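You operate a simulated robot arm through the tools that you are given. There is no shell and no other tool. Be economical: measure what you need, move in short steps, check, and stop when the job is done.

You run a simulated two-armed robot. Do the job below in one go: nothing can be reset, and whatever is moved stays where it is left.

Task
Take the pink sample roll and leave it on the shelf under the starch table. Press the crease key three times. Open the collar drawer, take the spare collar on the clear end of the checking bench and put it away in the inside of the collar drawer, then shut the drawer. Put the small weight from the clear end of the checking bench in the tray on the lid table. Put the box marked "twill" from the clear end of the checking bench on the grey mat. Put the medium weight from the clear end of the checking bench on the shelf under the starch table. Any order will do. Set down upright: box.

It is judged by the outcome, as a careful person would: the job done as asked, and still so three seconds after it is handed in. It fails if anything else is knocked over, pushed out of place, dropped, spilled or broken. Lids that push on must go on centred and level and be pressed home; caps that screw on are set level and turned clockwise until they are tight.

Robot
Two 7-joint arms with two-finger parallel grippers on one trunk, on a base that drives. Base frame: it is fixed to the floor where the robot stands at the start and does not move with it; the origin is under the middle of the robot, x ahead of it, y to its left, z up; the surface under the hand at the start is at about z = 0.88. Units: m, rad, N and s.
The left shoulder is at the start at [0.07, 0.163, 1.22], the right one opposite. With the tool pointing down near the work surface each hand reaches from about 0.38 to 0.88 m from the robot's upright axis, wherever it stands, measured 20 degrees to its own side. Places, roughly: box [0.5, 1, 0.75]; collar drawer [-5.9, 2.7, 0.7]; crease key [0.4, 0.3, 0.8]; grey mat (17x17 cm) [0.54, -0.9, 0.82]; inside of the collar drawer [-5.9, 2.8, 0.7]; medium weight [0.5, 1.25, 0.75]; shelf under the starch table [-0.7, -2.3, 0.3]; small weight [0.5, 1, 0.75]; spare collar [0.5, 0.75, 0.75]; tray on the lid table (24x18 cm) [-3.06, -1.8, 0.5]. Payload 3.43 kg a hand.
The TCP of each hand is the grasp point between the finger pads, 0.034 m short of the fingertips. In the tool frame z runs along the fingers and y along their closing line. Largest opening 0.128 m; finger width 0.024, thickness 0.012; the body of the gripper, 0.048 by 0.13 m, starts 0.096 m behind the TCP.
Orientation is told as [roll, pitch, yaw] about the base's x, y, z axes, in that order, counted from this pose: with the fingers straight down and closing along the base's y, the tool's x points along the base's -x, its y along +y and its z along -z.

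Tools
- The arms move only by the tool send_rows. It takes "left_deltas", "right_deltas" or both (then of equal length, played together; a hand with none holds still); each is a list of rows, each a list of 3 entries, a list of its own where there are three numbers: the turn, a rotation vector about the tool's x, y, z in rad, then the shift along the tool's x, y, z in m, then the closure, from 0 (fully open) to 1 (shut). In form: [[[wx, wy, wz], [tx, ty, tz], grip], ...]. A call has 1 to 12 rows; each row is the pose to reach, as a shift and turn from the pose commanded when the call began, along the tool's axes at that moment. Rows are played at 5 a second. More than 0.05 m and 0.15 rad between two rows, or a gripper value outside its range, and nothing of the call is played. A pose out of reach is approached as far as the arm can. The call stops where the force on the tool passes 40 N (or 10 N more than at its start, if that is more) or the arm is blocked; 0.2 s more then pass. The fingers move at their own pace (about 0.153 m/s each) and stop on an object; they squeeze with about 30 N. The grip force told is the motor's: it shows also when the fingers shut on nothing. Time passes only in rows, and 0.2 s behind the last, so rows that repeat a pose let the fingers close. The reply holds the time, the measured pose of the TCP, the force on the tool along the base axes, the opening and the grip force, in the units named above and with some noise, with the torque about the TCP (base axes, N m) and any sound that the robot's microphone picked up.
- Cameras (640 x 400 px; columns grow to the right, rows downward): "scene" is now at [0.1344, 0.0113, 1.4394]; the picture's right is [0.15, -0.99, 0.00], its down [-0.66, -0.10, -0.75] and it looks along [0.74, 0.11, -0.67] (base axes); focal length 214 px, centre (320, 200). "left" rides on the left gripper at [0.076, 0.011, -0.16] in its tool frame; the picture's right is [-0.15, 0.99, 0.00], its down [-0.88, -0.13, -0.46] and it looks along [-0.45, -0.07, 0.89] (tool axes); focal length 234 px, centre (320, 200). "right" rides on the right gripper at [0.076, -0.011, -0.16] in its tool frame; the picture's right is [0.15, 0.99, 0.00], its down [-0.88, 0.13, -0.46] and it looks along [-0.45, 0.07, 0.89] (tool axes); focal length 234 px, centre (320, 200). There is no depth. A picture from a camera that has moved, and an enlarged one, comes with that camera's place and axes in the base frame and with its lens.
- camera(camera): a new picture of that camera. It takes no simulated time.
- slide_trunk(by): slides the trunk up (or, below 0, down) by that many m; the arms and the scene camera ride with it, the base frame stays. It gives what a move gives, with no picture.
- roll_base(legs): drives the robot by 1 to 6 legs, each [ahead, left, turn to the left] in m, m and rad, along the robot's own axes; the way and the turn of a leg run together, so that a leg with both is an arc; at most 1.5 m and 3.142 rad a leg. The arms and the cameras ride along, it lands a little off, and it stops where it bumps. It gives what a move gives.
- pan_tilt(pan, tilt): turns the head with the scene camera to pan (to the left, within 1.501 rad either way) and tilt (down, from -0.506 to 1.204), counted from straight ahead of the robot. It gives what a move gives.
- zoom(camera, box): a new picture of the part [left, top, right, bottom] of that camera's present view, enlarged. It takes no simulated time.
- job_done(): hands the job in; it is judged then, once.

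Go step by step. Nothing tells you exact positions but the pictures and the camera data: compare them with the known pose of the tool, close in by small moves and look again before you grip or let go. The budget is 196 turns and 176 pictures, counting those below and the enlarged ones. Unless the task says otherwise, let go and move clear before handing in, and close with one line.

The tools are called after "Emit:" by a JSON object that holds its "api" and its "payload". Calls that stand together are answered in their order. send_rows: Moves the arms, as the interface text tells. Its arguments: {"type":"object","properties":{"left_deltas":{"type":"array"},"right_deltas":{"type":"array"}},"required":[]} The other tools are called the same way: slide_trunk (by) slides the trunk up or down; roll_base (legs) drives the base; pan_tilt (pan, tilt) turns the head that bears the scene camera; camera (camera) takes a picture; zoom (camera, box) takes an enlarged picture of a part of a camera's view; job_done () hands the job in.

At the start:

```text
clock: 0.0
left_ee_pos: [0.3731, 0.5049, 1.0999]
left_tcp_rot: [0.0, -0.001, -0.001]
left_contact_force: [-0.6, -0.3, -0.4]
left_moment: [-0.02, -0.01, -0.03]
left_finger_gap: 0.128
left_gripper_force: 0.1
right_ee_pos: [0.5984, 0.0824, 1.2052]
right_tcp_rot: [-0.001, 0.001, 0.0]
right_contact_force: [-0.6, 0.7, 0.1]
right_moment: [0.0, -0.02, -0.01]
right_finger_gap: 0.128
right_gripper_force: 0.0
trunk travel left (down, up): [-0.7, 0.24]
robot x, y, heading: [0.0011, -0.0029, -0.006]
head pan, tilt: [0.148, 0.728]
```

scene: 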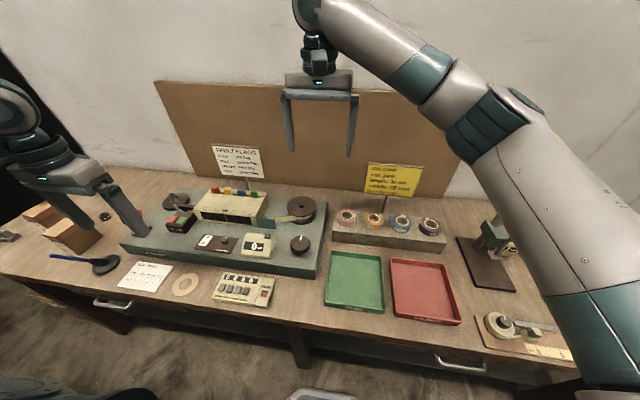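
right: 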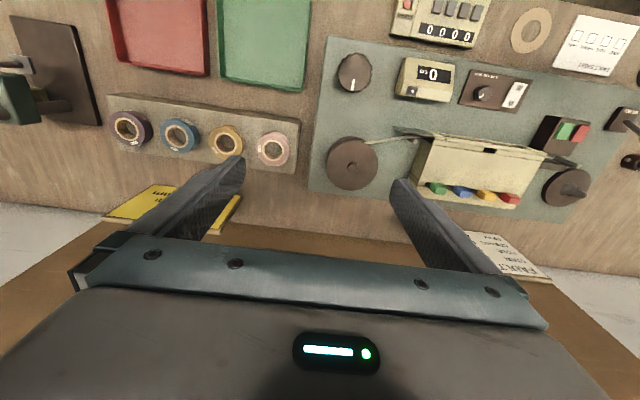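
left: 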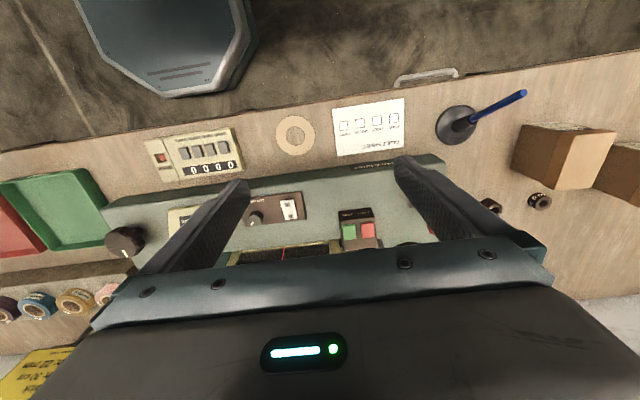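

I see the checking bench with a tape machine, a four-key counter, a rack of sample rolls and boxes to the left. I'll enlarge the views to read the labels.

Emit:
{"api": "zoom", "payload": {"camera": "left", "box": [140, 90, 420, 265]}}

Emit:
{"api": "zoom", "payload": {"camera": "scene", "box": [110, 130, 350, 310]}}

Emit:
{"api": "pan_tilt", "payload": {"pan": 1.0, "tilt": 0.7}}

Emit:
{"api": "camera", "payload": {"camera": "scene"}}

```text
2.29 times, centred on (280, 178) of left
camera zoom: at [0.2956, 0.5157, 1.2589], right [0.15, 0.99, 0.0], down [0.88, -0.13, 0.46], along [0.45, -0.07, -0.89], focal length 535 px, centre (411, 251)
```

zoom: 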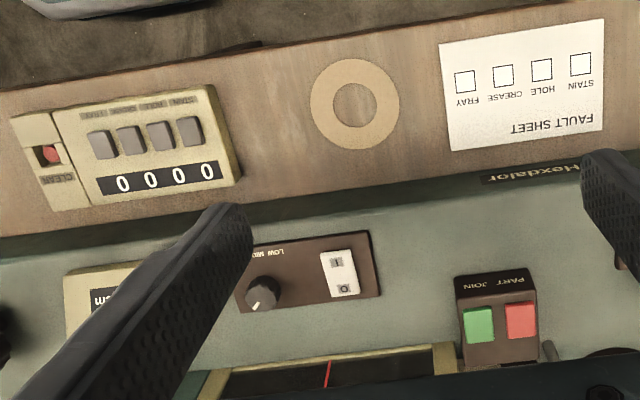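

```text
2.22 times, centred on (230, 220) of scene
camera zoom: at [0.1344, 0.0113, 1.4394], right [0.15, -0.99, 0.0], down [-0.66, -0.1, -0.75], along [0.74, 0.11, -0.67], focal length 477 px, centre (520, 156)
```

zoom: 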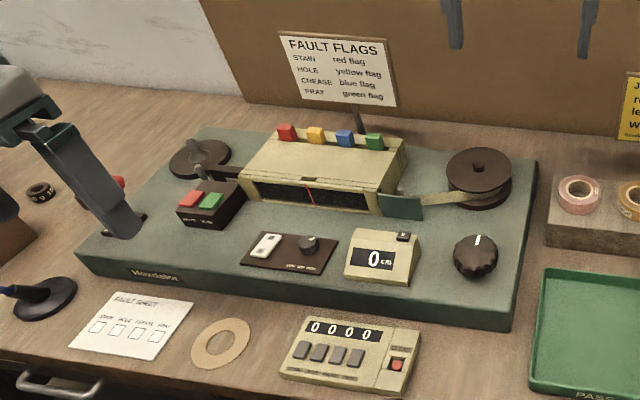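

```text
clock: 1.2
left_ee_pos: [0.3729, 0.5047, 1.1001]
left_tcp_rot: [-0.001, 0.0, 0.0]
left_contact_force: [-0.5, 0.1, 0.3]
left_moment: [0.02, 0.02, -0.01]
left_finger_gap: 0.1278
left_gripper_force: 0.0
right_ee_pos: [0.5983, 0.0841, 1.2052]
right_tcp_rot: [0.0, -0.001, 0.001]
right_contact_force: [-0.4, 0.0, -0.1]
right_moment: [0.01, -0.01, 0.02]
right_finger_gap: 0.128
right_gripper_force: 0.1
trunk travel left (down, up): [-0.7, 0.24]
robot x, y, heading: [-0.0019, 0.0002, -0.002]
head pan, tilt: [1.0, 0.7]
```

```text
170 pictures are left
camera scene: at [0.0975, 0.0704, 1.4418], right [0.84, -0.54, 0.0], down [-0.35, -0.54, -0.76], along [0.41, 0.64, -0.64], focal length 214 px, centre (320, 200)
```

scene: 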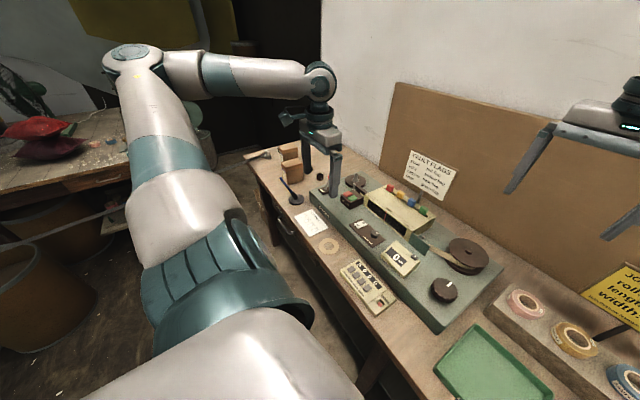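

The counter holds the defect keys. I'll read its key labels and look at the left end of the bench.

Emit:
{"api": "zoom", "payload": {"camera": "left", "box": [140, 115, 250, 185]}}

Emit:
{"api": "zoom", "payload": {"camera": "scene", "box": [230, 130, 350, 205]}}

Emit:
{"api": "zoom", "payload": {"camera": "scene", "box": [320, 240, 440, 315]}}

```text
5.71 times, centred on (195, 150) of left
camera zoom: at [0.2956, 0.5158, 1.2589], right [0.15, 0.99, 0.0], down [0.88, -0.13, 0.46], along [0.45, -0.07, -0.89], focal length 1338 px, centre (1034, 486)
```

zoom: 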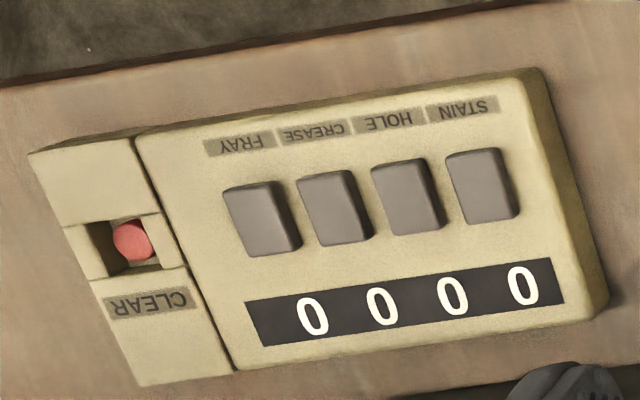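

```text
5.33 times, centred on (290, 168) of scene
camera zoom: at [0.0975, 0.0704, 1.4418], right [0.84, -0.54, 0.0], down [-0.35, -0.54, -0.76], along [0.41, 0.64, -0.64], focal length 1144 px, centre (480, 373)
```

zoom: 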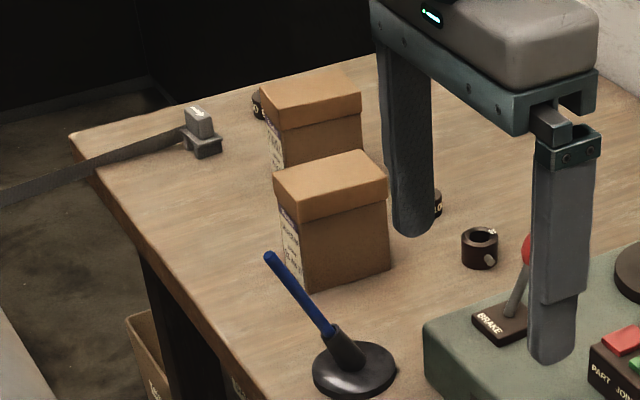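

```text
5.33 times, centred on (380, 278) of scene
camera zoom: at [0.0975, 0.0704, 1.4418], right [0.84, -0.54, 0.0], down [-0.35, -0.54, -0.76], along [0.41, 0.64, -0.64], focal length 1144 px, centre (0, -213)
```

zoom: 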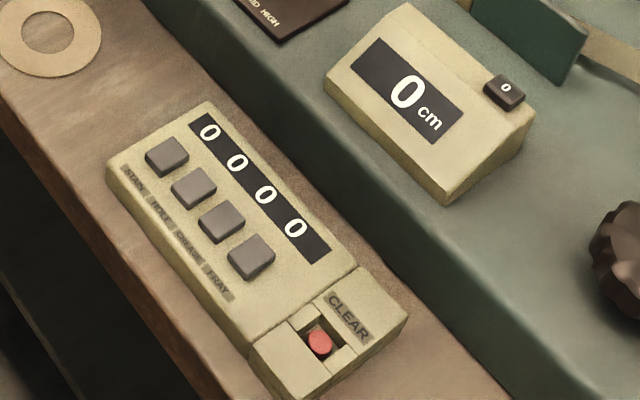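

The crease key is the third from the left, at about (0.374, 0.279, 0.85) by triangulation. I'll bring the closed left fingers over it and look.

Emit:
{"api": "send_rows", "payload": {"left_deltas": [[[0, 0, 0], [0, -0.045, 0], 1], [[0, 0, 0], [0, -0.09, 0], 1], [[0, 0, 0], [0, -0.135, 0.01], 1], [[0, 0, 0], [0, -0.18, 0.05], 1], [[0, 0, 0], [0, -0.226, 0.07], 1], [[0, 0, 0], [0, -0.226, 0.11], 1], [[0, 0, 0], [0, -0.226, 0.15], 1], [[0, 0, 0], [0, -0.226, 0.15], 1]]}}

Emit:
{"api": "camera", "payload": {"camera": "left"}}

Emit:
{"api": "pan_tilt", "payload": {"pan": 0.6, "tilt": 0.9}}

Emit:
{"api": "camera", "payload": {"camera": "scene"}}

```text
refused: row 4 steps farther than a row can; nothing moved
```

```text
166 pictures are left
camera left: at [0.2956, 0.5158, 1.2589], right [0.15, 0.99, 0.0], down [0.88, -0.13, 0.46], along [0.45, -0.07, -0.89], focal length 234 px, centre (320, 200)
```

left: 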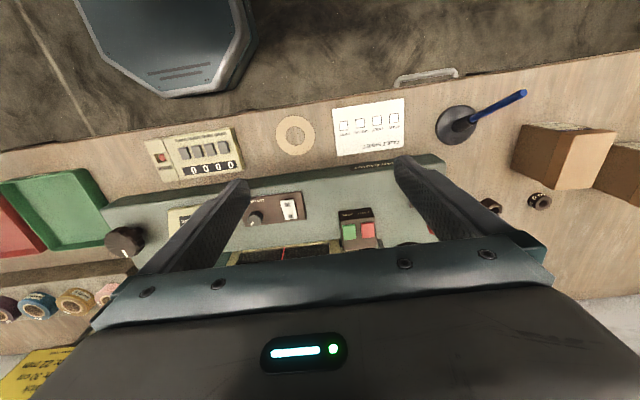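

```text
clock: 2.0
left_ee_pos: [0.3742, 0.5047, 1.0997]
left_tcp_rot: [-0.001, -0.001, 0.0]
left_contact_force: [-0.3, 0.3, -0.1]
left_moment: [0.01, 0.0, 0.02]
left_finger_gap: 0.128
left_gripper_force: 0.0
right_ee_pos: [0.5985, 0.084, 1.2062]
right_tcp_rot: [0.0, 0.0, -0.001]
right_contact_force: [-0.8, -0.2, -0.2]
right_moment: [0.01, -0.04, -0.02]
right_finger_gap: 0.128
right_gripper_force: 0.1
trunk travel left (down, up): [-0.7, 0.24]
robot x, y, heading: [0.0012, -0.002, -0.003]
head pan, tilt: [0.6, 0.901]
```

```text
165 pictures are left
camera scene: at [0.1137, 0.0416, 1.4257], right [0.57, -0.82, 0.0], down [-0.65, -0.44, -0.62], along [0.51, 0.35, -0.78], focal length 214 px, centre (320, 200)
```

scene: 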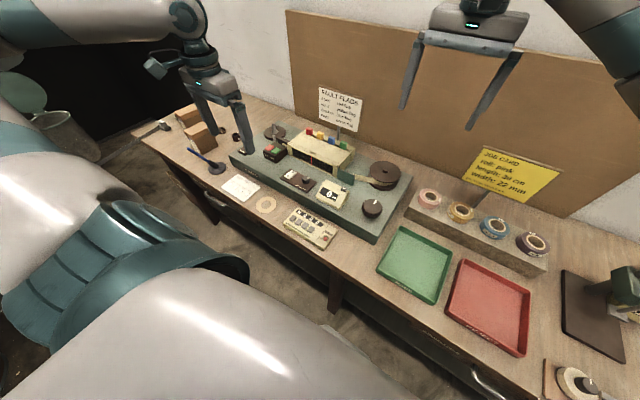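

The row step was too long, so nothing moved. I'll resend with smaller steps.

Emit:
{"api": "send_rows", "payload": {"left_deltas": [[[0, 0, 0], [0, -0.045, 0], 1], [[0, 0, 0], [0, -0.09, 0], 1], [[0, 0, 0], [0, -0.135, 0.01], 1], [[0, 0, 0], [0, -0.18, 0.03], 1], [[0, 0, 0], [0, -0.224, 0.05], 1], [[0, 0, 0], [0, -0.226, 0.095], 1], [[0, 0, 0], [0, -0.226, 0.14], 1], [[0, 0, 0], [0, -0.226, 0.15], 1], [[0, 0, 0], [0, -0.226, 0.15], 1]]}}

Emit:
{"api": "camera", "payload": {"camera": "left"}}

Emit:
{"api": "zoom", "payload": {"camera": "scene", "box": [260, 180, 360, 260]}}

```text
clock: 4.0
left_ee_pos: [0.3773, 0.2797, 0.9496]
left_tcp_rot: [-0.002, 0.002, 0.0]
left_contact_force: [-0.1, 0.4, -0.8]
left_moment: [-0.03, 0.01, 0.0]
left_finger_gap: 0.0002
left_gripper_force: 30.0
left hand out of reach, approached as far as the arm can: row 6, 7, 8, 9
right_ee_pos: [0.5983, 0.0846, 1.2053]
right_tcp_rot: [-0.001, 0.001, 0.001]
right_contact_force: [-0.7, 0.0, 0.2]
right_moment: [-0.04, 0.03, 0.0]
right_finger_gap: 0.1281
right_gripper_force: 0.0
trunk travel left (down, up): [-0.7, 0.24]
robot x, y, heading: [-0.0001, 0.0013, -0.001]
head pan, tilt: [0.6, 0.901]
```

```text
164 pictures are left
camera left: at [0.2999, 0.2908, 1.109], right [0.15, 0.99, 0.0], down [0.88, -0.13, 0.45], along [0.45, -0.07, -0.89], focal length 234 px, centre (320, 200)
```

left: 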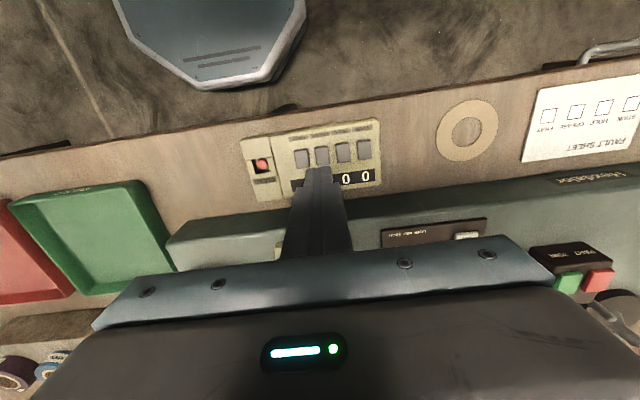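

```text
5.00 times, centred on (310, 220) of scene
camera zoom: at [0.1139, 0.0417, 1.4256], right [0.56, -0.83, 0.0], down [-0.65, -0.44, -0.62], along [0.51, 0.35, -0.78], focal length 1072 px, centre (370, 100)
```

zoom: 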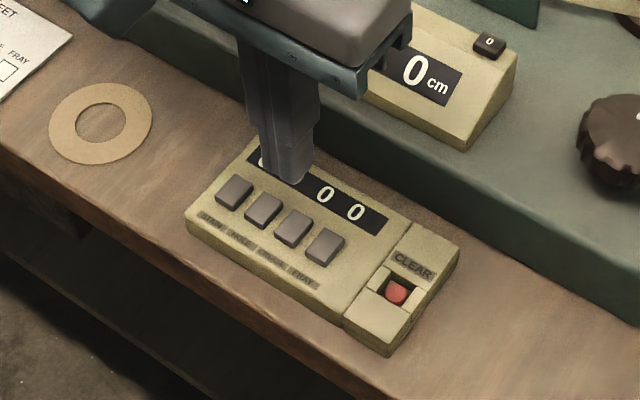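

The key is at about (0.378, 0.281, 0.85), but the hand is too near the robot's axis to reach it comfortably. I'll back the base by 6 cm.

Emit:
{"api": "roll_base", "payload": {"legs": [[-0.07, 0, 0]]}}

```text
clock: 5.1
left_ee_pos: [0.3098, 0.2794, 0.9501]
left_tcp_rot: [0.001, 0.006, -0.002]
left_contact_force: [-0.2, 0.0, -0.6]
left_moment: [0.0, -0.02, -0.02]
left_finger_gap: 0.0
left_gripper_force: 30.1
right_ee_pos: [0.5306, 0.0817, 1.2047]
right_tcp_rot: [-0.001, 0.002, -0.001]
right_contact_force: [0.1, 0.2, 0.5]
right_moment: [-0.01, 0.0, 0.01]
right_finger_gap: 0.1279
right_gripper_force: 0.1
trunk travel left (down, up): [-0.7, 0.24]
robot x, y, heading: [-0.0697, 0.0028, -0.006]
head pan, tilt: [0.6, 0.901]
```

Emit:
{"api": "send_rows", "payload": {"left_deltas": [[[0, 0, 0], [-0.034, 0.001, 0.01], 1], [[0, 0, 0], [-0.068, 0.0015, 0.03], 1], [[0, 0, 0], [-0.068, 0.0015, 0.05], 1], [[0, 0, 0], [-0.068, 0.0015, 0.05], 1]]}}

Emit:
{"api": "zoom", "payload": {"camera": "left", "box": [220, 90, 420, 215]}}

Emit:
{"api": "zoom", "payload": {"camera": "scene", "box": [270, 150, 370, 230]}}

```text
clock: 6.1
left_ee_pos: [0.3775, 0.2825, 0.8984]
left_tcp_rot: [0.001, 0.004, -0.002]
left_contact_force: [0.0, 0.5, 0.2]
left_moment: [-0.02, -0.01, 0.03]
left_finger_gap: 0.0002
left_gripper_force: 30.2
right_ee_pos: [0.5308, 0.0825, 1.2041]
right_tcp_rot: [0.0, 0.002, -0.001]
right_contact_force: [0.8, -0.9, 0.3]
right_moment: [0.01, 0.02, 0.0]
right_finger_gap: 0.128
right_gripper_force: 0.0
trunk travel left (down, up): [-0.7, 0.24]
robot x, y, heading: [-0.0699, 0.0016, -0.009]
head pan, tilt: [0.6, 0.901]
```

```text
3.20 times, centred on (320, 152) of left
camera zoom: at [0.3003, 0.2932, 1.0564], right [0.15, 0.99, 0.0], down [0.88, -0.13, 0.45], along [0.45, -0.07, -0.89], focal length 749 px, centre (320, 352)
```

zoom: 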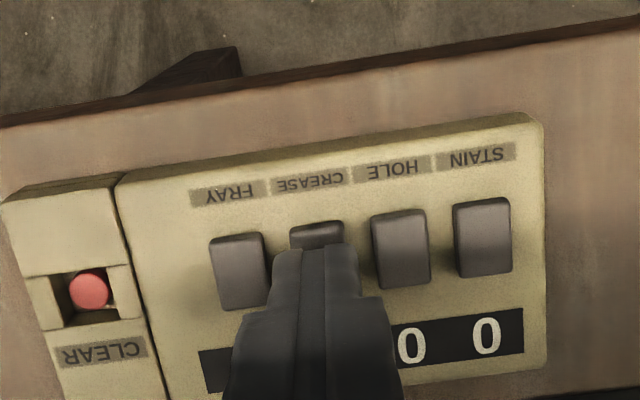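

```text
5.00 times, centred on (320, 190) of scene
camera zoom: at [0.0452, 0.041, 1.4255], right [0.56, -0.83, 0.0], down [-0.65, -0.44, -0.62], along [0.51, 0.35, -0.78], focal length 1072 px, centre (320, 250)
```

zoom: 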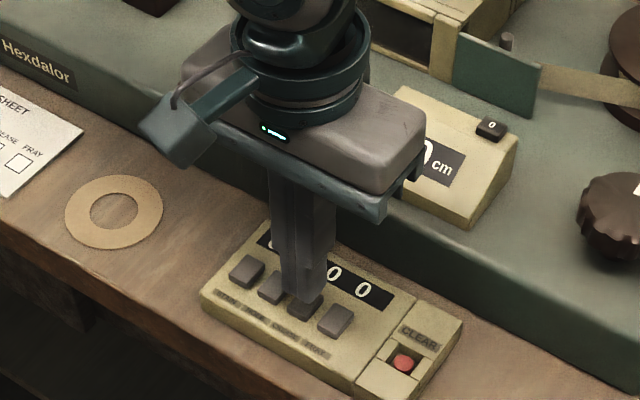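

The fingertips are centred over CREASE. I'll press down gently in small steps.

Emit:
{"api": "send_rows", "payload": {"left_deltas": [[[0, 0, 0], [0.002, 0, 0.008], 1], [[0, 0, 0], [0.002, 0, 0.013], 1], [[0, 0, 0], [0.002, 0, 0.016], 1], [[0, 0, 0], [0.002, 0, 0.019], 1], [[0, 0, 0], [0.002, 0, 0.019], 1]]}}

Emit:
{"api": "zoom", "payload": {"camera": "scene", "box": [270, 150, 370, 230]}}

```text
clock: 7.3
left_ee_pos: [0.3747, 0.2823, 0.8795]
left_tcp_rot: [-0.001, 0.004, -0.001]
left_contact_force: [0.0, -0.7, 1.8]
left_moment: [-0.01, -0.04, 0.0]
left_finger_gap: 0.0
left_gripper_force: 29.7
right_ee_pos: [0.5293, 0.0817, 1.2057]
right_tcp_rot: [0.0, 0.0, -0.001]
right_contact_force: [-0.9, 0.8, 0.7]
right_moment: [-0.01, 0.01, 0.02]
right_finger_gap: 0.1279
right_gripper_force: 0.0
trunk travel left (down, up): [-0.7, 0.24]
robot x, y, heading: [-0.0725, 0.0015, 0.001]
head pan, tilt: [0.6, 0.901]
heard: click
```

```text
5.00 times, centred on (320, 190) of scene
camera zoom: at [0.0441, 0.0411, 1.4257], right [0.56, -0.83, 0.0], down [-0.65, -0.44, -0.62], along [0.51, 0.35, -0.78], focal length 1072 px, centre (320, 250)
```

zoom: 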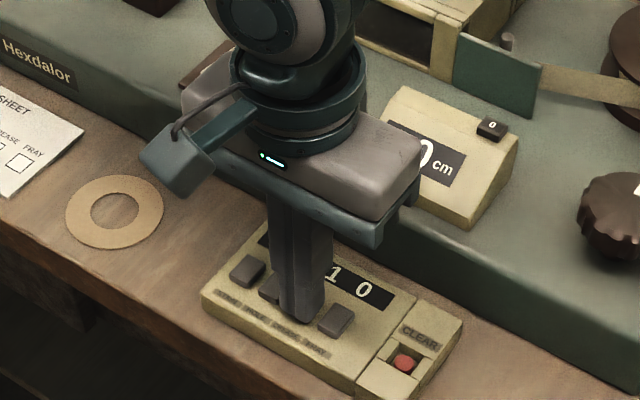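

Click heard, and the third digit shows 1. I'll release and press again, one press at a time.

Emit:
{"api": "send_rows", "payload": {"left_deltas": [[[0, 0, 0], [0, 0, -0.01], 1], [[0, 0, 0], [0, 0, -0.016], 1], [[0, 0, 0], [0, 0, -0.016], 1], [[0, 0, 0], [0, 0, -0.006], 1], [[0, 0, 0], [0, 0, -0.002], 1], [[0, 0, 0], [0, 0, 0], 1], [[0, 0, 0], [0, 0, 0], 1]]}}

Emit:
{"api": "zoom", "payload": {"camera": "scene", "box": [270, 150, 370, 230]}}

```text
clock: 8.9
left_ee_pos: [0.3747, 0.2808, 0.8818]
left_tcp_rot: [0.0, 0.004, -0.002]
left_contact_force: [-1.0, 0.9, 2.3]
left_moment: [0.01, -0.04, -0.01]
left_finger_gap: 0.0001
left_gripper_force: 30.1
right_ee_pos: [0.5303, 0.0822, 1.2052]
right_tcp_rot: [0.001, 0.0, -0.001]
right_contact_force: [-0.4, -0.7, -0.5]
right_moment: [-0.02, 0.01, 0.01]
right_finger_gap: 0.1279
right_gripper_force: 0.0
trunk travel left (down, up): [-0.7, 0.24]
robot x, y, heading: [-0.0693, 0.0019, -0.001]
head pan, tilt: [0.6, 0.901]
heard: click
```

```text
5.00 times, centred on (320, 190) of scene
camera zoom: at [0.0442, 0.0413, 1.4257], right [0.56, -0.83, 0.0], down [-0.65, -0.44, -0.62], along [0.51, 0.35, -0.78], focal length 1072 px, centre (320, 250)
```

zoom: 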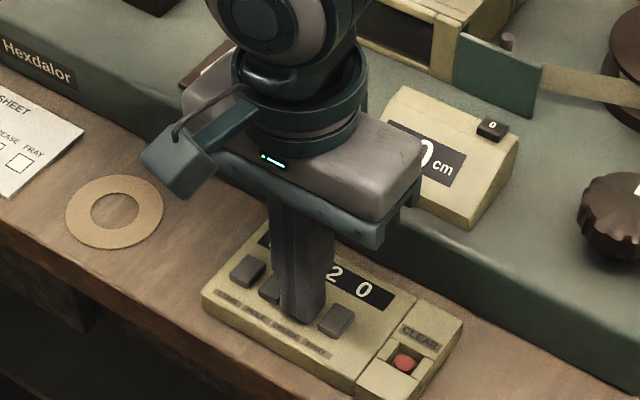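

The count is 2. Third press, then rise well clear, opening.

Emit:
{"api": "send_rows", "payload": {"left_deltas": [[[0, 0, 0], [0, 0, -0.01], 1], [[0, 0, 0], [0, 0, -0.016], 1], [[0, 0, 0], [0, 0, -0.016], 1], [[0, 0, 0], [0, 0, -0.006], 1], [[0, 0, 0], [0, 0, -0.002], 1], [[0, 0, 0], [0, 0, 0], 1], [[0, 0, 0], [0, 0, 0], 1], [[0, 0, 0], [0, 0, -0.03], 1], [[0, 0, 0], [0, 0, -0.075], 1], [[0, 0, 0], [0, 0, -0.12], 1], [[0, 0, 0], [0, 0, -0.165], 1], [[0, 0, 0], [0, 0, -0.2], 1]]}}

Emit:
{"api": "zoom", "payload": {"camera": "scene", "box": [270, 150, 370, 230]}}

Emit:
{"api": "pan_tilt", "payload": {"pan": -0.2, "tilt": 0.7}}

Emit:
{"api": "camera", "payload": {"camera": "scene"}}

Emit:
{"api": "camera", "payload": {"camera": "right"}}

```text
clock: 11.5
left_ee_pos: [0.3746, 0.28, 1.0802]
left_tcp_rot: [0.0, 0.003, -0.001]
left_contact_force: [0.2, 0.0, -0.3]
left_moment: [0.01, -0.02, -0.02]
left_finger_gap: 0.0
left_gripper_force: 29.9
right_ee_pos: [0.5276, 0.082, 1.2057]
right_tcp_rot: [0.0, -0.001, -0.004]
right_contact_force: [0.3, 0.0, 0.3]
right_moment: [0.01, 0.0, -0.01]
right_finger_gap: 0.1278
right_gripper_force: 0.0
trunk travel left (down, up): [-0.7, 0.24]
robot x, y, heading: [-0.0712, -0.0027, -0.001]
head pan, tilt: [0.6, 0.901]
heard: click
```

```text
5.00 times, centred on (320, 190) of scene
camera zoom: at [0.0433, 0.041, 1.4257], right [0.56, -0.83, 0.0], down [-0.65, -0.44, -0.62], along [0.51, 0.35, -0.78], focal length 1072 px, centre (320, 250)
```

zoom: 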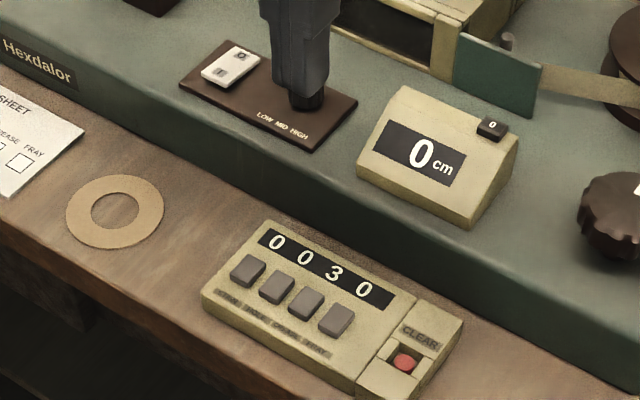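

```text
clock: 12.6
left_ee_pos: [0.3752, 0.2811, 1.0791]
left_tcp_rot: [-0.001, 0.002, -0.001]
left_contact_force: [0.0, -1.2, 0.9]
left_moment: [0.02, -0.01, 0.0]
left_finger_gap: 0.0
left_gripper_force: 29.7
right_ee_pos: [0.53, 0.0815, 1.2053]
right_tcp_rot: [0.0, 0.001, -0.001]
right_contact_force: [-0.2, -0.2, 0.0]
right_moment: [-0.02, 0.01, 0.01]
right_finger_gap: 0.1281
right_gripper_force: 0.1
trunk travel left (down, up): [-0.7, 0.24]
robot x, y, heading: [-0.0689, -0.0013, -0.003]
head pan, tilt: [-0.201, 0.7]
```

```text
157 pictures are left
camera scene: at [0.0651, -0.0182, 1.4418], right [-0.2, -0.98, 0.0], down [-0.63, 0.13, -0.76], along [0.75, -0.15, -0.64], focal length 214 px, centre (320, 200)
```

scene: 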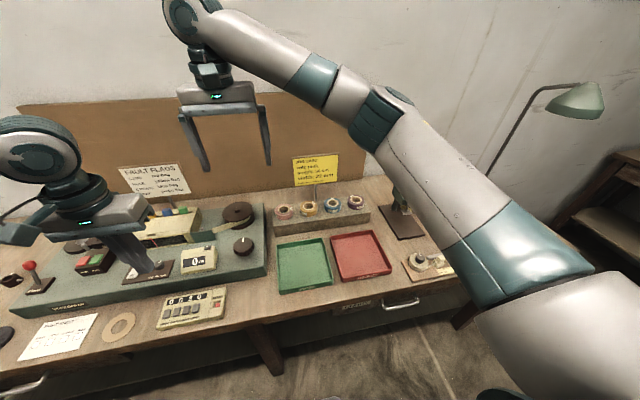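

```text
156 pictures are left
camera right: at [0.4527, 0.072, 1.3657], right [-0.14, 0.99, 0.0], down [0.88, 0.13, 0.46], along [0.45, 0.07, -0.89], focal length 234 px, centre (320, 200)
```

right: 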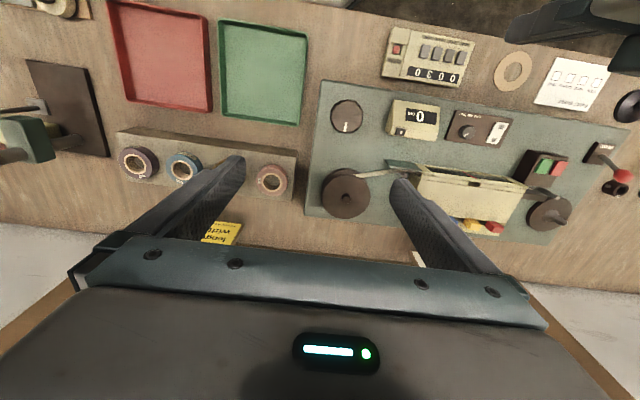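

Count is 3, done. The pink roll sits at about (0.65, 0.00, 0.9); I'll look closer at the rack.

Emit:
{"api": "zoom", "payload": {"camera": "scene", "box": [260, 180, 400, 240]}}

Emit:
{"api": "zoom", "payload": {"camera": "right", "box": [100, 120, 310, 250]}}

```text
4.57 times, centred on (330, 210) of scene
camera zoom: at [0.0651, -0.0182, 1.4418], right [-0.2, -0.98, 0.0], down [-0.63, 0.13, -0.76], along [0.75, -0.15, -0.64], focal length 980 px, centre (274, 154)
```

zoom: 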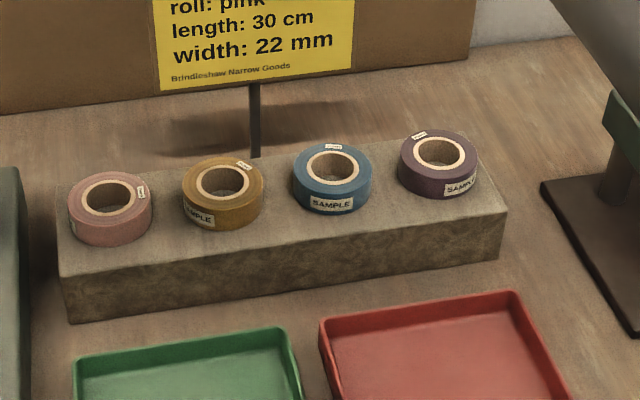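

```text
3.05 times, centred on (205, 185) of right
camera zoom: at [0.4527, 0.072, 1.3657], right [-0.14, 0.99, 0.0], down [0.88, 0.13, 0.46], along [0.45, 0.07, -0.89], focal length 714 px, centre (670, 246)
```

zoom: 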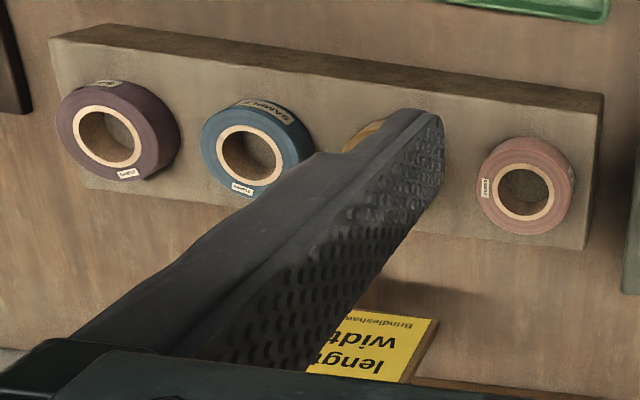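

The rolls lie flat on the block, about 65 mm wide. I'll turn the right hand a quarter so it grips fore-and-aft, clear of the yellow roll, and hover above the pink one.

Emit:
{"api": "send_rows", "payload": {"right_deltas": [[[0, 0, 0.14], [-0.011, -0.0075, 0.01], 0], [[0, 0, 0.28], [-0.022, -0.015, 0.02], 0], [[0, 0, 0.42], [-0.033, -0.0225, 0.03], 0], [[0, 0, 0.56], [-0.044, -0.03, 0.04], 0], [[0, 0, 0.7], [-0.055, -0.0375, 0.05], 0], [[0, 0, 0.84], [-0.066, -0.045, 0.06], 0], [[0, 0, 0.98], [-0.077, -0.0525, 0.07], 0], [[0, 0, 1.12], [-0.088, -0.06, 0.08], 0], [[0, 0, 1.26], [-0.099, -0.0675, 0.09], 0], [[0, 0, 1.4], [-0.11, -0.075, 0.1], 0], [[0, 0, 1.54], [-0.122, -0.082, 0.11], 0], [[0, 0, 1.57], [-0.122, -0.082, 0.13], 0]]}}

Emit:
{"api": "camera", "payload": {"camera": "right"}}

Emit:
{"api": "camera", "payload": {"camera": "scene"}}

```text
clock: 15.2
left_ee_pos: [0.3748, 0.2809, 1.0803]
left_tcp_rot: [0.0, 0.004, -0.003]
left_contact_force: [0.8, -0.1, 1.0]
left_moment: [-0.03, 0.03, 0.02]
left_finger_gap: 0.0
left_gripper_force: 30.3
right_ee_pos: [0.6511, -0.0002, 1.0739]
right_tcp_rot: [-0.001, -0.001, -1.573]
right_contact_force: [0.4, 0.3, 1.0]
right_moment: [0.0, -0.04, 0.02]
right_finger_gap: 0.1281
right_gripper_force: 0.0
trunk travel left (down, up): [-0.7, 0.24]
robot x, y, heading: [-0.0681, -0.0041, -0.005]
head pan, tilt: [-0.201, 0.7]
```

```text
153 pictures are left
camera right: at [0.6399, 0.0768, 1.2345], right [0.99, 0.14, 0.0], down [0.13, -0.88, 0.46], along [0.06, -0.45, -0.89], focal length 234 px, centre (320, 200)
```

right: 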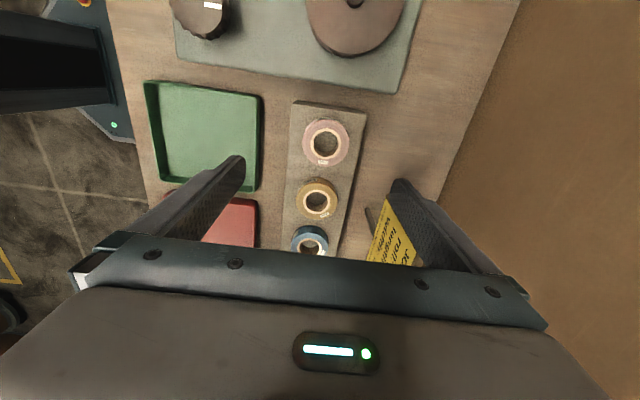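

```text
152 pictures are left
camera scene: at [0.0657, -0.0185, 1.4418], right [-0.2, -0.98, 0.0], down [-0.63, 0.13, -0.76], along [0.75, -0.15, -0.64], focal length 214 px, centre (320, 200)
```

scene: 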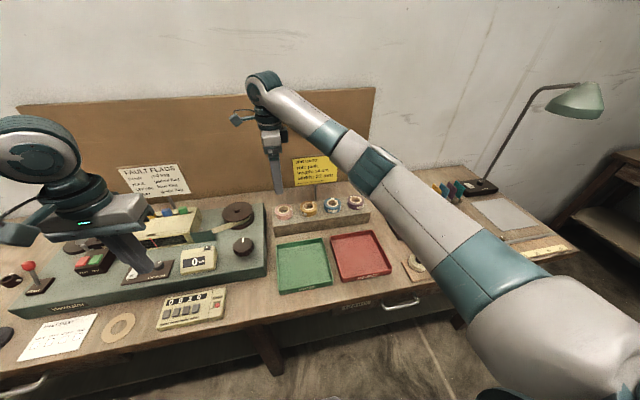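

Emit:
{"api": "send_rows", "payload": {"right_deltas": [[[0, 0, 0], [0, 0.006, 0.03], 0.26], [[0, 0, 0], [0, 0.006, 0.07], 0.26], [[0, 0, 0], [0, 0.006, 0.11], 0.26], [[0, 0, 0], [0, 0.006, 0.135], 0.26], [[0, 0, 0], [0, 0.006, 0.135], 0.26]]}}

Emit:
{"api": "camera", "payload": {"camera": "right"}}

Emit:
{"api": "zoom", "payload": {"camera": "scene", "box": [240, 160, 380, 240]}}

```text
clock: 16.4
left_ee_pos: [0.3744, 0.2807, 1.0789]
left_tcp_rot: [0.0, 0.004, -0.003]
left_contact_force: [-1.0, -0.3, -0.2]
left_moment: [-0.01, -0.01, 0.0]
left_finger_gap: 0.0
left_gripper_force: 29.8
right_ee_pos: [0.6563, -0.0, 0.9421]
right_tcp_rot: [0.0, 0.001, -1.572]
right_contact_force: [0.0, 0.6, 0.0]
right_moment: [0.0, 0.02, 0.04]
right_finger_gap: 0.0946
right_gripper_force: 0.0
trunk travel left (down, up): [-0.7, 0.24]
robot x, y, heading: [-0.0722, -0.001, 0.001]
head pan, tilt: [-0.201, 0.7]
```

```text
151 pictures are left
camera right: at [0.644, 0.0768, 1.1006], right [0.99, 0.15, 0.0], down [0.13, -0.88, 0.46], along [0.07, -0.45, -0.89], focal length 234 px, centre (320, 200)
```

right: 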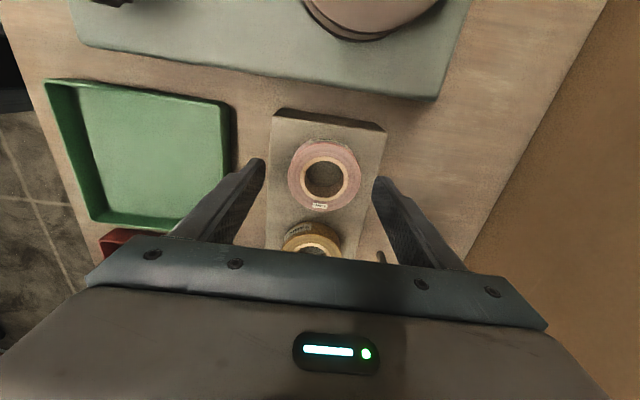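

```text
4.57 times, centred on (310, 200) of scene
camera zoom: at [0.0649, -0.0183, 1.4418], right [-0.2, -0.98, 0.0], down [-0.63, 0.13, -0.76], along [0.75, -0.15, -0.64], focal length 980 px, centre (366, 200)
```

zoom: 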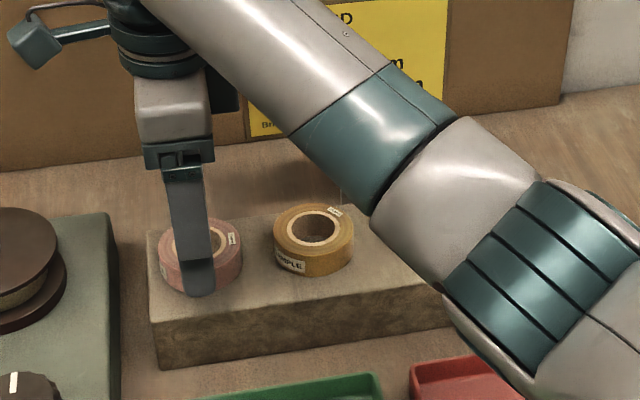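

Emit:
{"api": "send_rows", "payload": {"right_deltas": [[[0, 0, 0], [-0.001, 0.003, 0.015], 0.26], [[0, 0, 0], [-0.001, 0.003, 0.03], 0.26], [[0, 0, 0], [-0.001, 0.003, 0.036], 0.26], [[0, 0, 0], [-0.001, 0.003, 0.036], 0.26]]}}

Emit:
{"api": "zoom", "payload": {"camera": "scene", "box": [240, 180, 340, 240]}}

```text
clock: 17.2
left_ee_pos: [0.3753, 0.2803, 1.0801]
left_tcp_rot: [0.0, 0.002, -0.002]
left_contact_force: [-0.5, -0.3, -0.6]
left_moment: [0.0, 0.06, -0.01]
left_finger_gap: 0.0002
left_gripper_force: 30.0
right_ee_pos: [0.6603, 0.0004, 0.9138]
right_tcp_rot: [0.012, 0.002, -1.57]
right_contact_force: [-6.7, -3.8, 26.2]
right_moment: [-0.44, 1.68, 0.08]
right_finger_gap: 0.0988
right_gripper_force: 3.5
trunk travel left (down, up): [-0.7, 0.24]
robot x, y, heading: [-0.0677, 0.0008, -0.003]
head pan, tilt: [-0.201, 0.7]
stopped in row 4 (right hand): the force on the tool passed its limit at 42 N (the readings are from after the stop); the commanded pose is now the measured one
```

```text
6.40 times, centred on (290, 210) of scene
camera zoom: at [0.0638, -0.0186, 1.4421], right [-0.2, -0.98, 0.0], down [-0.63, 0.13, -0.77], along [0.75, -0.15, -0.64], focal length 1373 px, centre (512, 136)
```

zoom: 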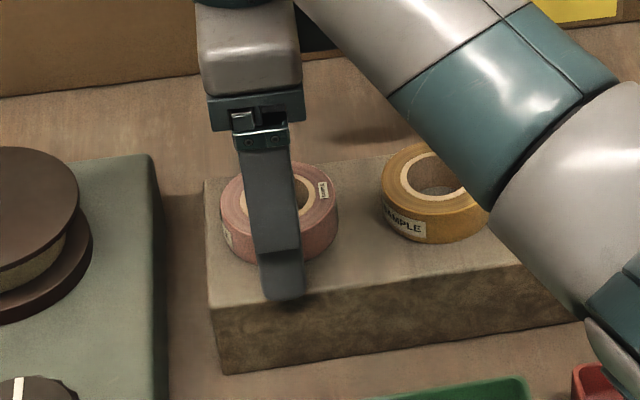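

The tips touched the block top (z≈0.879). I'll rise 4 mm and close on the roll.

Emit:
{"api": "send_rows", "payload": {"right_deltas": [[[0, 0, 0], [0, 0, -0.005], 0.26], [[0, 0, 0], [0, 0, -0.005], 0.6], [[0, 0, 0], [0, 0, -0.005], 0.8], [[0, 0, 0], [0, 0, -0.005], 0.8]]}}

Emit:
{"api": "camera", "payload": {"camera": "right"}}

```text
clock: 18.2
left_ee_pos: [0.3749, 0.2811, 1.0798]
left_tcp_rot: [-0.001, 0.002, -0.002]
left_contact_force: [-0.1, 0.2, -0.1]
left_moment: [-0.01, -0.04, -0.03]
left_finger_gap: 0.0
left_gripper_force: 29.9
right_ee_pos: [0.6626, 0.0004, 0.9156]
right_tcp_rot: [0.009, 0.002, -1.571]
right_contact_force: [0.3, 0.8, -0.4]
right_moment: [-0.01, 0.0, -0.04]
right_finger_gap: 0.065
right_gripper_force: 30.3
trunk travel left (down, up): [-0.7, 0.24]
robot x, y, heading: [-0.07, -0.0022, -0.004]
head pan, tilt: [-0.201, 0.7]
```

```text
148 pictures are left
camera right: at [0.6481, 0.0758, 1.0757], right [0.99, 0.15, 0.01], down [0.13, -0.88, 0.45], along [0.07, -0.45, -0.89], focal length 234 px, centre (320, 200)
```

right: 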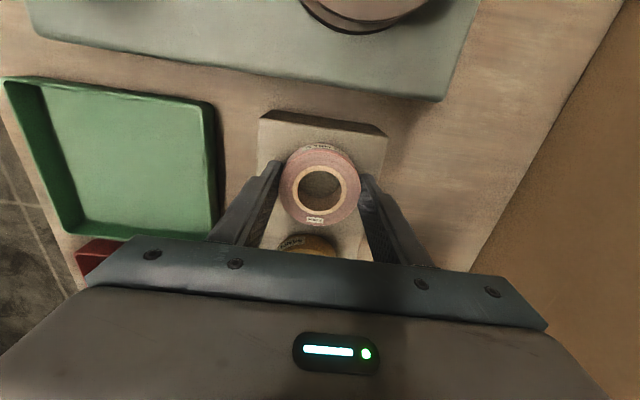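

Pink roll is held (65 mm). I'll lift it, draw it back to a carrying pose and raise the left hand.

Emit:
{"api": "send_rows", "payload": {"right_deltas": [[[0, 0, 0], [0, 0, -0.04], 1], [[0, 0, 0], [0, 0, -0.08], 1], [[0, 0, 0], [0, 0, -0.12], 1], [[0, 0, 0], [0, 0, -0.16], 1], [[0, 0, 0], [-0.01, -0.02, -0.2], 1], [[0, 0, 0], [-0.02, -0.06, -0.22], 1], [[0, 0, 0], [-0.04, -0.1, -0.22], 1], [[0, 0, 0], [-0.06, -0.14, -0.22], 1], [[0, 0, 0], [-0.08, -0.18, -0.22], 1], [[0, 0, 0], [-0.1, -0.22, -0.22], 1]], "left_deltas": [[[0, 0, 0], [0, 0, -0.02], 1], [[0, 0, 0], [0, 0, -0.04], 1], [[0, 0, 0], [0, 0, -0.06], 0.5], [[0, 0, 0], [0, 0.03, -0.08], 0], [[0, 0, 0], [0, 0.06, -0.1], 0], [[0, 0, 0], [0, 0.09, -0.1], 0], [[0, 0, 0], [0, 0.12, -0.1], 0], [[0, 0, 0], [0, 0.15, -0.1], 0], [[0, 0, 0], [0, 0.18, -0.1], 0], [[0, 0, 0], [0, 0.2, -0.1], 0]]}}

Emit:
{"api": "roll_base", "payload": {"legs": [[0, 0.75, 0]]}}

Emit:
{"api": "pan_tilt", "payload": {"pan": 0.4, "tilt": 0.8}}

Emit:
{"api": "camera", "payload": {"camera": "scene"}}

Emit:
{"api": "camera", "payload": {"camera": "left"}}

```text
clock: 20.4
left_ee_pos: [0.3729, 0.4793, 1.1814]
left_tcp_rot: [0.0, 0.0, -0.001]
left_contact_force: [-0.6, -0.6, 0.6]
left_moment: [-0.01, -0.08, -0.02]
left_finger_gap: 0.1281
left_gripper_force: 0.0
right_ee_pos: [0.4355, -0.102, 1.1343]
right_tcp_rot: [0.011, 0.004, -1.571]
right_contact_force: [-0.9, -0.7, -1.2]
right_moment: [-0.01, -0.07, 0.0]
right_finger_gap: 0.065
right_gripper_force: 30.0
trunk travel left (down, up): [-0.7, 0.24]
robot x, y, heading: [-0.0713, -0.0004, 0.002]
head pan, tilt: [-0.201, 0.7]
```

```text
clock: 24.5
left_ee_pos: [0.3834, 1.2227, 1.1797]
left_tcp_rot: [0.001, 0.004, -0.008]
left_contact_force: [0.4, -0.6, 0.0]
left_moment: [-0.01, -0.01, 0.02]
left_finger_gap: 0.1278
left_gripper_force: 0.0
right_ee_pos: [0.4436, 0.6413, 1.1325]
right_tcp_rot: [0.008, 0.003, -1.578]
right_contact_force: [-0.1, 0.3, -0.4]
right_moment: [-0.03, 0.04, 0.02]
right_finger_gap: 0.0651
right_gripper_force: 29.7
trunk travel left (down, up): [-0.7, 0.24]
robot x, y, heading: [-0.0632, 0.7451, -0.013]
head pan, tilt: [-0.201, 0.7]
```

```text
clock: 25.5
left_ee_pos: [0.3837, 1.2226, 1.1795]
left_tcp_rot: [0.0, 0.003, -0.009]
left_contact_force: [-0.2, 0.2, 0.3]
left_moment: [-0.02, -0.01, -0.03]
left_finger_gap: 0.128
left_gripper_force: 0.0
right_ee_pos: [0.4442, 0.6413, 1.132]
right_tcp_rot: [0.008, 0.003, -1.578]
right_contact_force: [0.0, -0.6, 1.1]
right_moment: [-0.03, -0.01, 0.0]
right_finger_gap: 0.0648
right_gripper_force: 30.4
trunk travel left (down, up): [-0.7, 0.24]
robot x, y, heading: [-0.0706, 0.7462, -0.008]
head pan, tilt: [0.4, 0.799]
```

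```text
147 pictures are left
camera scene: at [0.0604, 0.7755, 1.4336], right [0.38, -0.92, 0.0], down [-0.66, -0.27, -0.7], along [0.64, 0.27, -0.72], focal length 214 px, centre (320, 200)
```

scene: 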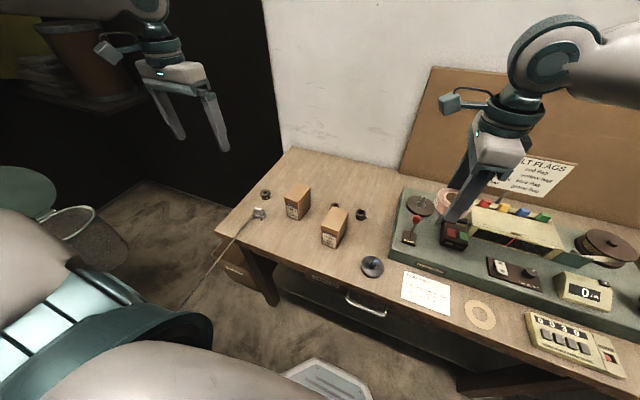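

```text
146 pictures are left
camera left: at [0.3065, 1.2338, 1.3384], right [0.16, 0.99, 0.0], down [0.88, -0.14, 0.45], along [0.45, -0.07, -0.89], focal length 234 px, centre (320, 200)
```

left: 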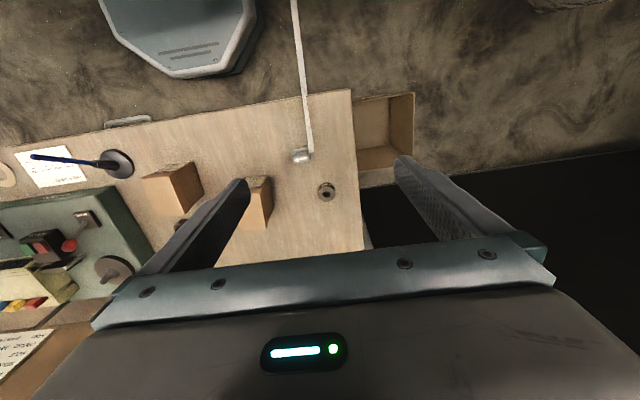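

Emit:
{"api": "zoom", "payload": {"camera": "scene", "box": [240, 170, 400, 290]}}

Emit:
{"api": "zoom", "payload": {"camera": "left", "box": [130, 90, 370, 260]}}

Emit:
{"api": "zoom", "payload": {"camera": "scene", "box": [310, 190, 380, 260]}}

```text
3.33 times, centred on (320, 230) of scene
camera zoom: at [0.0604, 0.7755, 1.4336], right [0.38, -0.92, 0.0], down [-0.66, -0.27, -0.7], along [0.64, 0.27, -0.72], focal length 715 px, centre (320, 100)
```

zoom: 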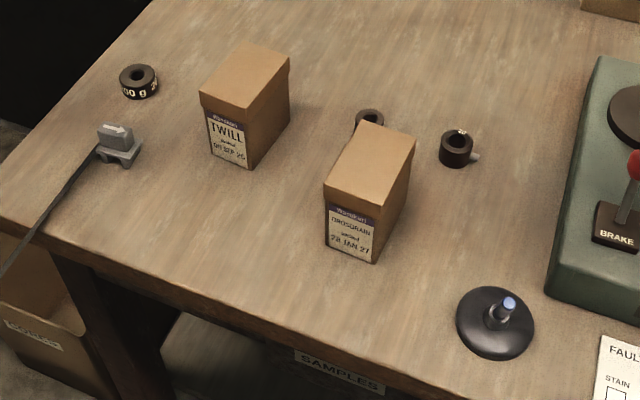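

```text
2.35 times, centred on (250, 175) of left
camera zoom: at [0.3065, 1.2338, 1.3384], right [0.16, 0.99, 0.0], down [0.88, -0.14, 0.45], along [0.45, -0.07, -0.89], focal length 551 px, centre (485, 259)
```

zoom: 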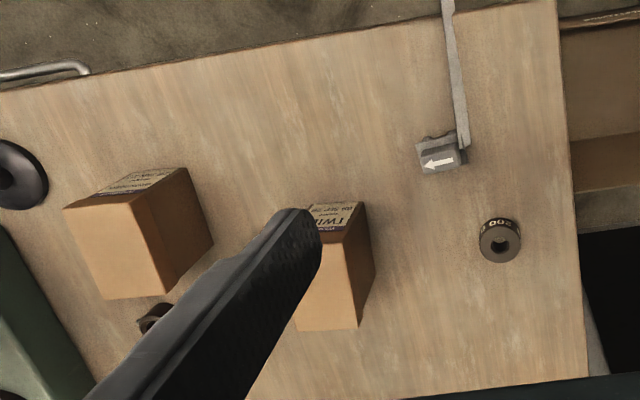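

```text
5.71 times, centred on (345, 225) of scene
camera zoom: at [0.0604, 0.7755, 1.4336], right [0.38, -0.92, 0.0], down [-0.66, -0.27, -0.7], along [0.64, 0.27, -0.72], focal length 1226 px, centre (177, 57)
```

zoom: 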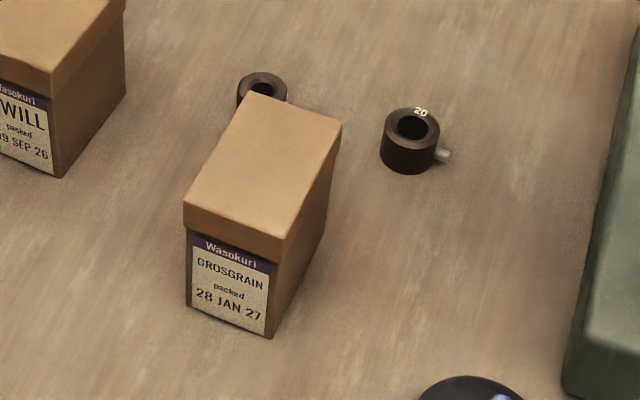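

The collar (marked 20, with a side screw) is right of the boxes, the small weight is behind the grosgrain box, and the medium weight is at about (0.533, 1.208). I'll bring the left hand above the medium weight.

Emit:
{"api": "send_rows", "payload": {"left_deltas": [[[0, 0, 0], [-0.04, -0.004, 0.02], 0.2], [[0, 0, 0], [-0.08, -0.008, 0.04], 0.3], [[0, 0, 0], [-0.12, -0.012, 0.06], 0.3], [[0, 0, 0], [-0.15, -0.013, 0.09], 0.3], [[0, 0, 0], [-0.15, -0.013, 0.13], 0.3], [[0, 0, 0], [-0.15, -0.013, 0.17], 0.3], [[0, 0, 0], [-0.15, -0.013, 0.21], 0.3], [[0, 0, 0], [-0.15, -0.013, 0.23], 0.3], [[0, 0, 0], [-0.15, -0.013, 0.23], 0.3]]}}

Emit:
{"api": "camera", "payload": {"camera": "left"}}

Emit:
{"api": "zoom", "payload": {"camera": "scene", "box": [220, 130, 380, 230]}}

```text
clock: 27.5
left_ee_pos: [0.5332, 1.2103, 0.9491]
left_tcp_rot: [0.001, 0.004, -0.008]
left_contact_force: [-0.5, -0.3, 0.4]
left_moment: [-0.01, -0.05, 0.01]
left_finger_gap: 0.0895
left_gripper_force: 0.1
right_ee_pos: [0.4421, 0.6401, 1.1318]
right_tcp_rot: [0.009, 0.002, -1.577]
right_contact_force: [-0.7, -0.7, -1.0]
right_moment: [0.05, 0.01, 0.04]
right_finger_gap: 0.0647
right_gripper_force: 29.5
trunk travel left (down, up): [-0.7, 0.24]
robot x, y, heading: [-0.0639, 0.7487, -0.008]
head pan, tilt: [0.4, 0.799]
```

```text
142 pictures are left
camera left: at [0.4565, 1.2208, 1.1074], right [0.15, 0.99, 0.0], down [0.88, -0.14, 0.45], along [0.45, -0.07, -0.89], focal length 234 px, centre (320, 200)
```

left: 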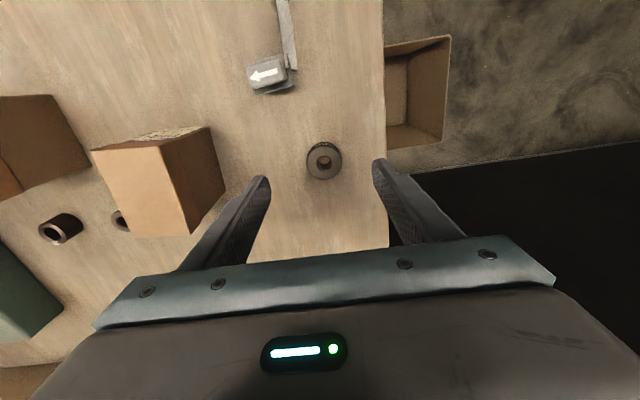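

```text
4.00 times, centred on (300, 180) of scene
camera zoom: at [0.0605, 0.7755, 1.4335], right [0.38, -0.92, 0.0], down [-0.66, -0.27, -0.7], along [0.64, 0.27, -0.72], focal length 858 px, centre (400, 280)
```

zoom: 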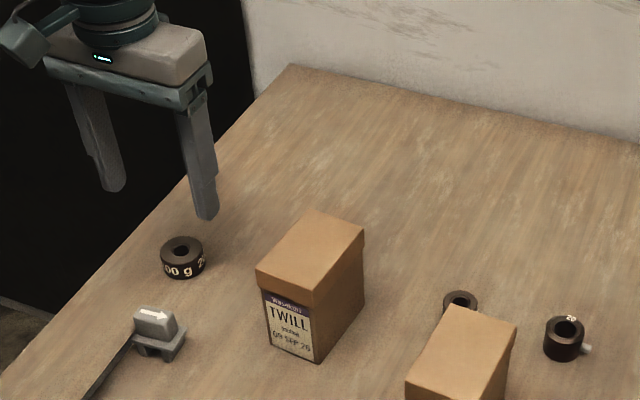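

Emit:
{"api": "send_rows", "payload": {"left_deltas": [[[0, 0, 0], [-0.005, 0.002, 0.03], 0.3], [[0, 0, 0], [-0.005, 0.002, 0.06], 0.3], [[0, 0, 0], [-0.005, 0.002, 0.07], 0.3], [[0, 0, 0], [-0.005, 0.002, 0.07], 0.3]]}}

Emit:
{"api": "camera", "payload": {"camera": "left"}}

Emit:
{"api": "zoom", "payload": {"camera": "scene", "box": [220, 150, 320, 220]}}

```text
clock: 28.5
left_ee_pos: [0.5361, 1.2082, 0.8799]
left_tcp_rot: [0.0, 0.005, -0.01]
left_contact_force: [0.6, -0.2, 0.1]
left_moment: [-0.03, -0.01, 0.0]
left_finger_gap: 0.0894
left_gripper_force: 0.0
right_ee_pos: [0.4442, 0.6415, 1.1316]
right_tcp_rot: [0.009, 0.0, -1.579]
right_contact_force: [-0.5, -0.1, -0.6]
right_moment: [0.03, -0.04, 0.02]
right_finger_gap: 0.0647
right_gripper_force: 29.1
trunk travel left (down, up): [-0.7, 0.24]
robot x, y, heading: [-0.0681, 0.7474, -0.007]
head pan, tilt: [0.4, 0.799]
```

```text
140 pictures are left
camera left: at [0.4598, 1.2206, 1.0376], right [0.16, 0.99, 0.0], down [0.88, -0.14, 0.45], along [0.45, -0.07, -0.89], focal length 234 px, centre (320, 200)
```

left: 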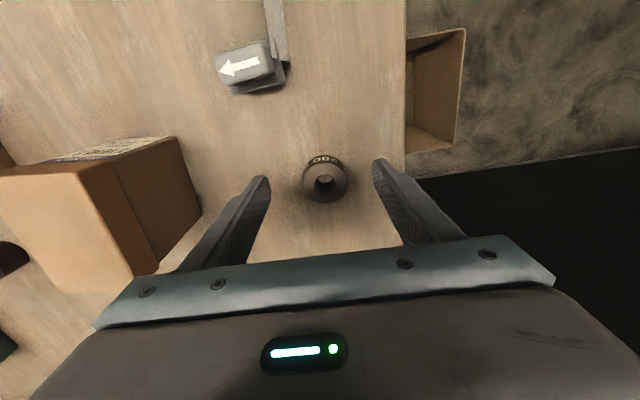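

```text
5.71 times, centred on (270, 185) of scene
camera zoom: at [0.0606, 0.7759, 1.4335], right [0.38, -0.92, 0.0], down [-0.66, -0.27, -0.7], along [0.64, 0.27, -0.72], focal length 1226 px, centre (606, 286)
```

zoom: 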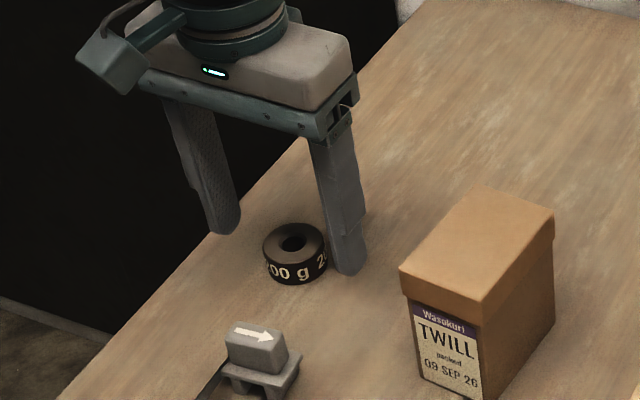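

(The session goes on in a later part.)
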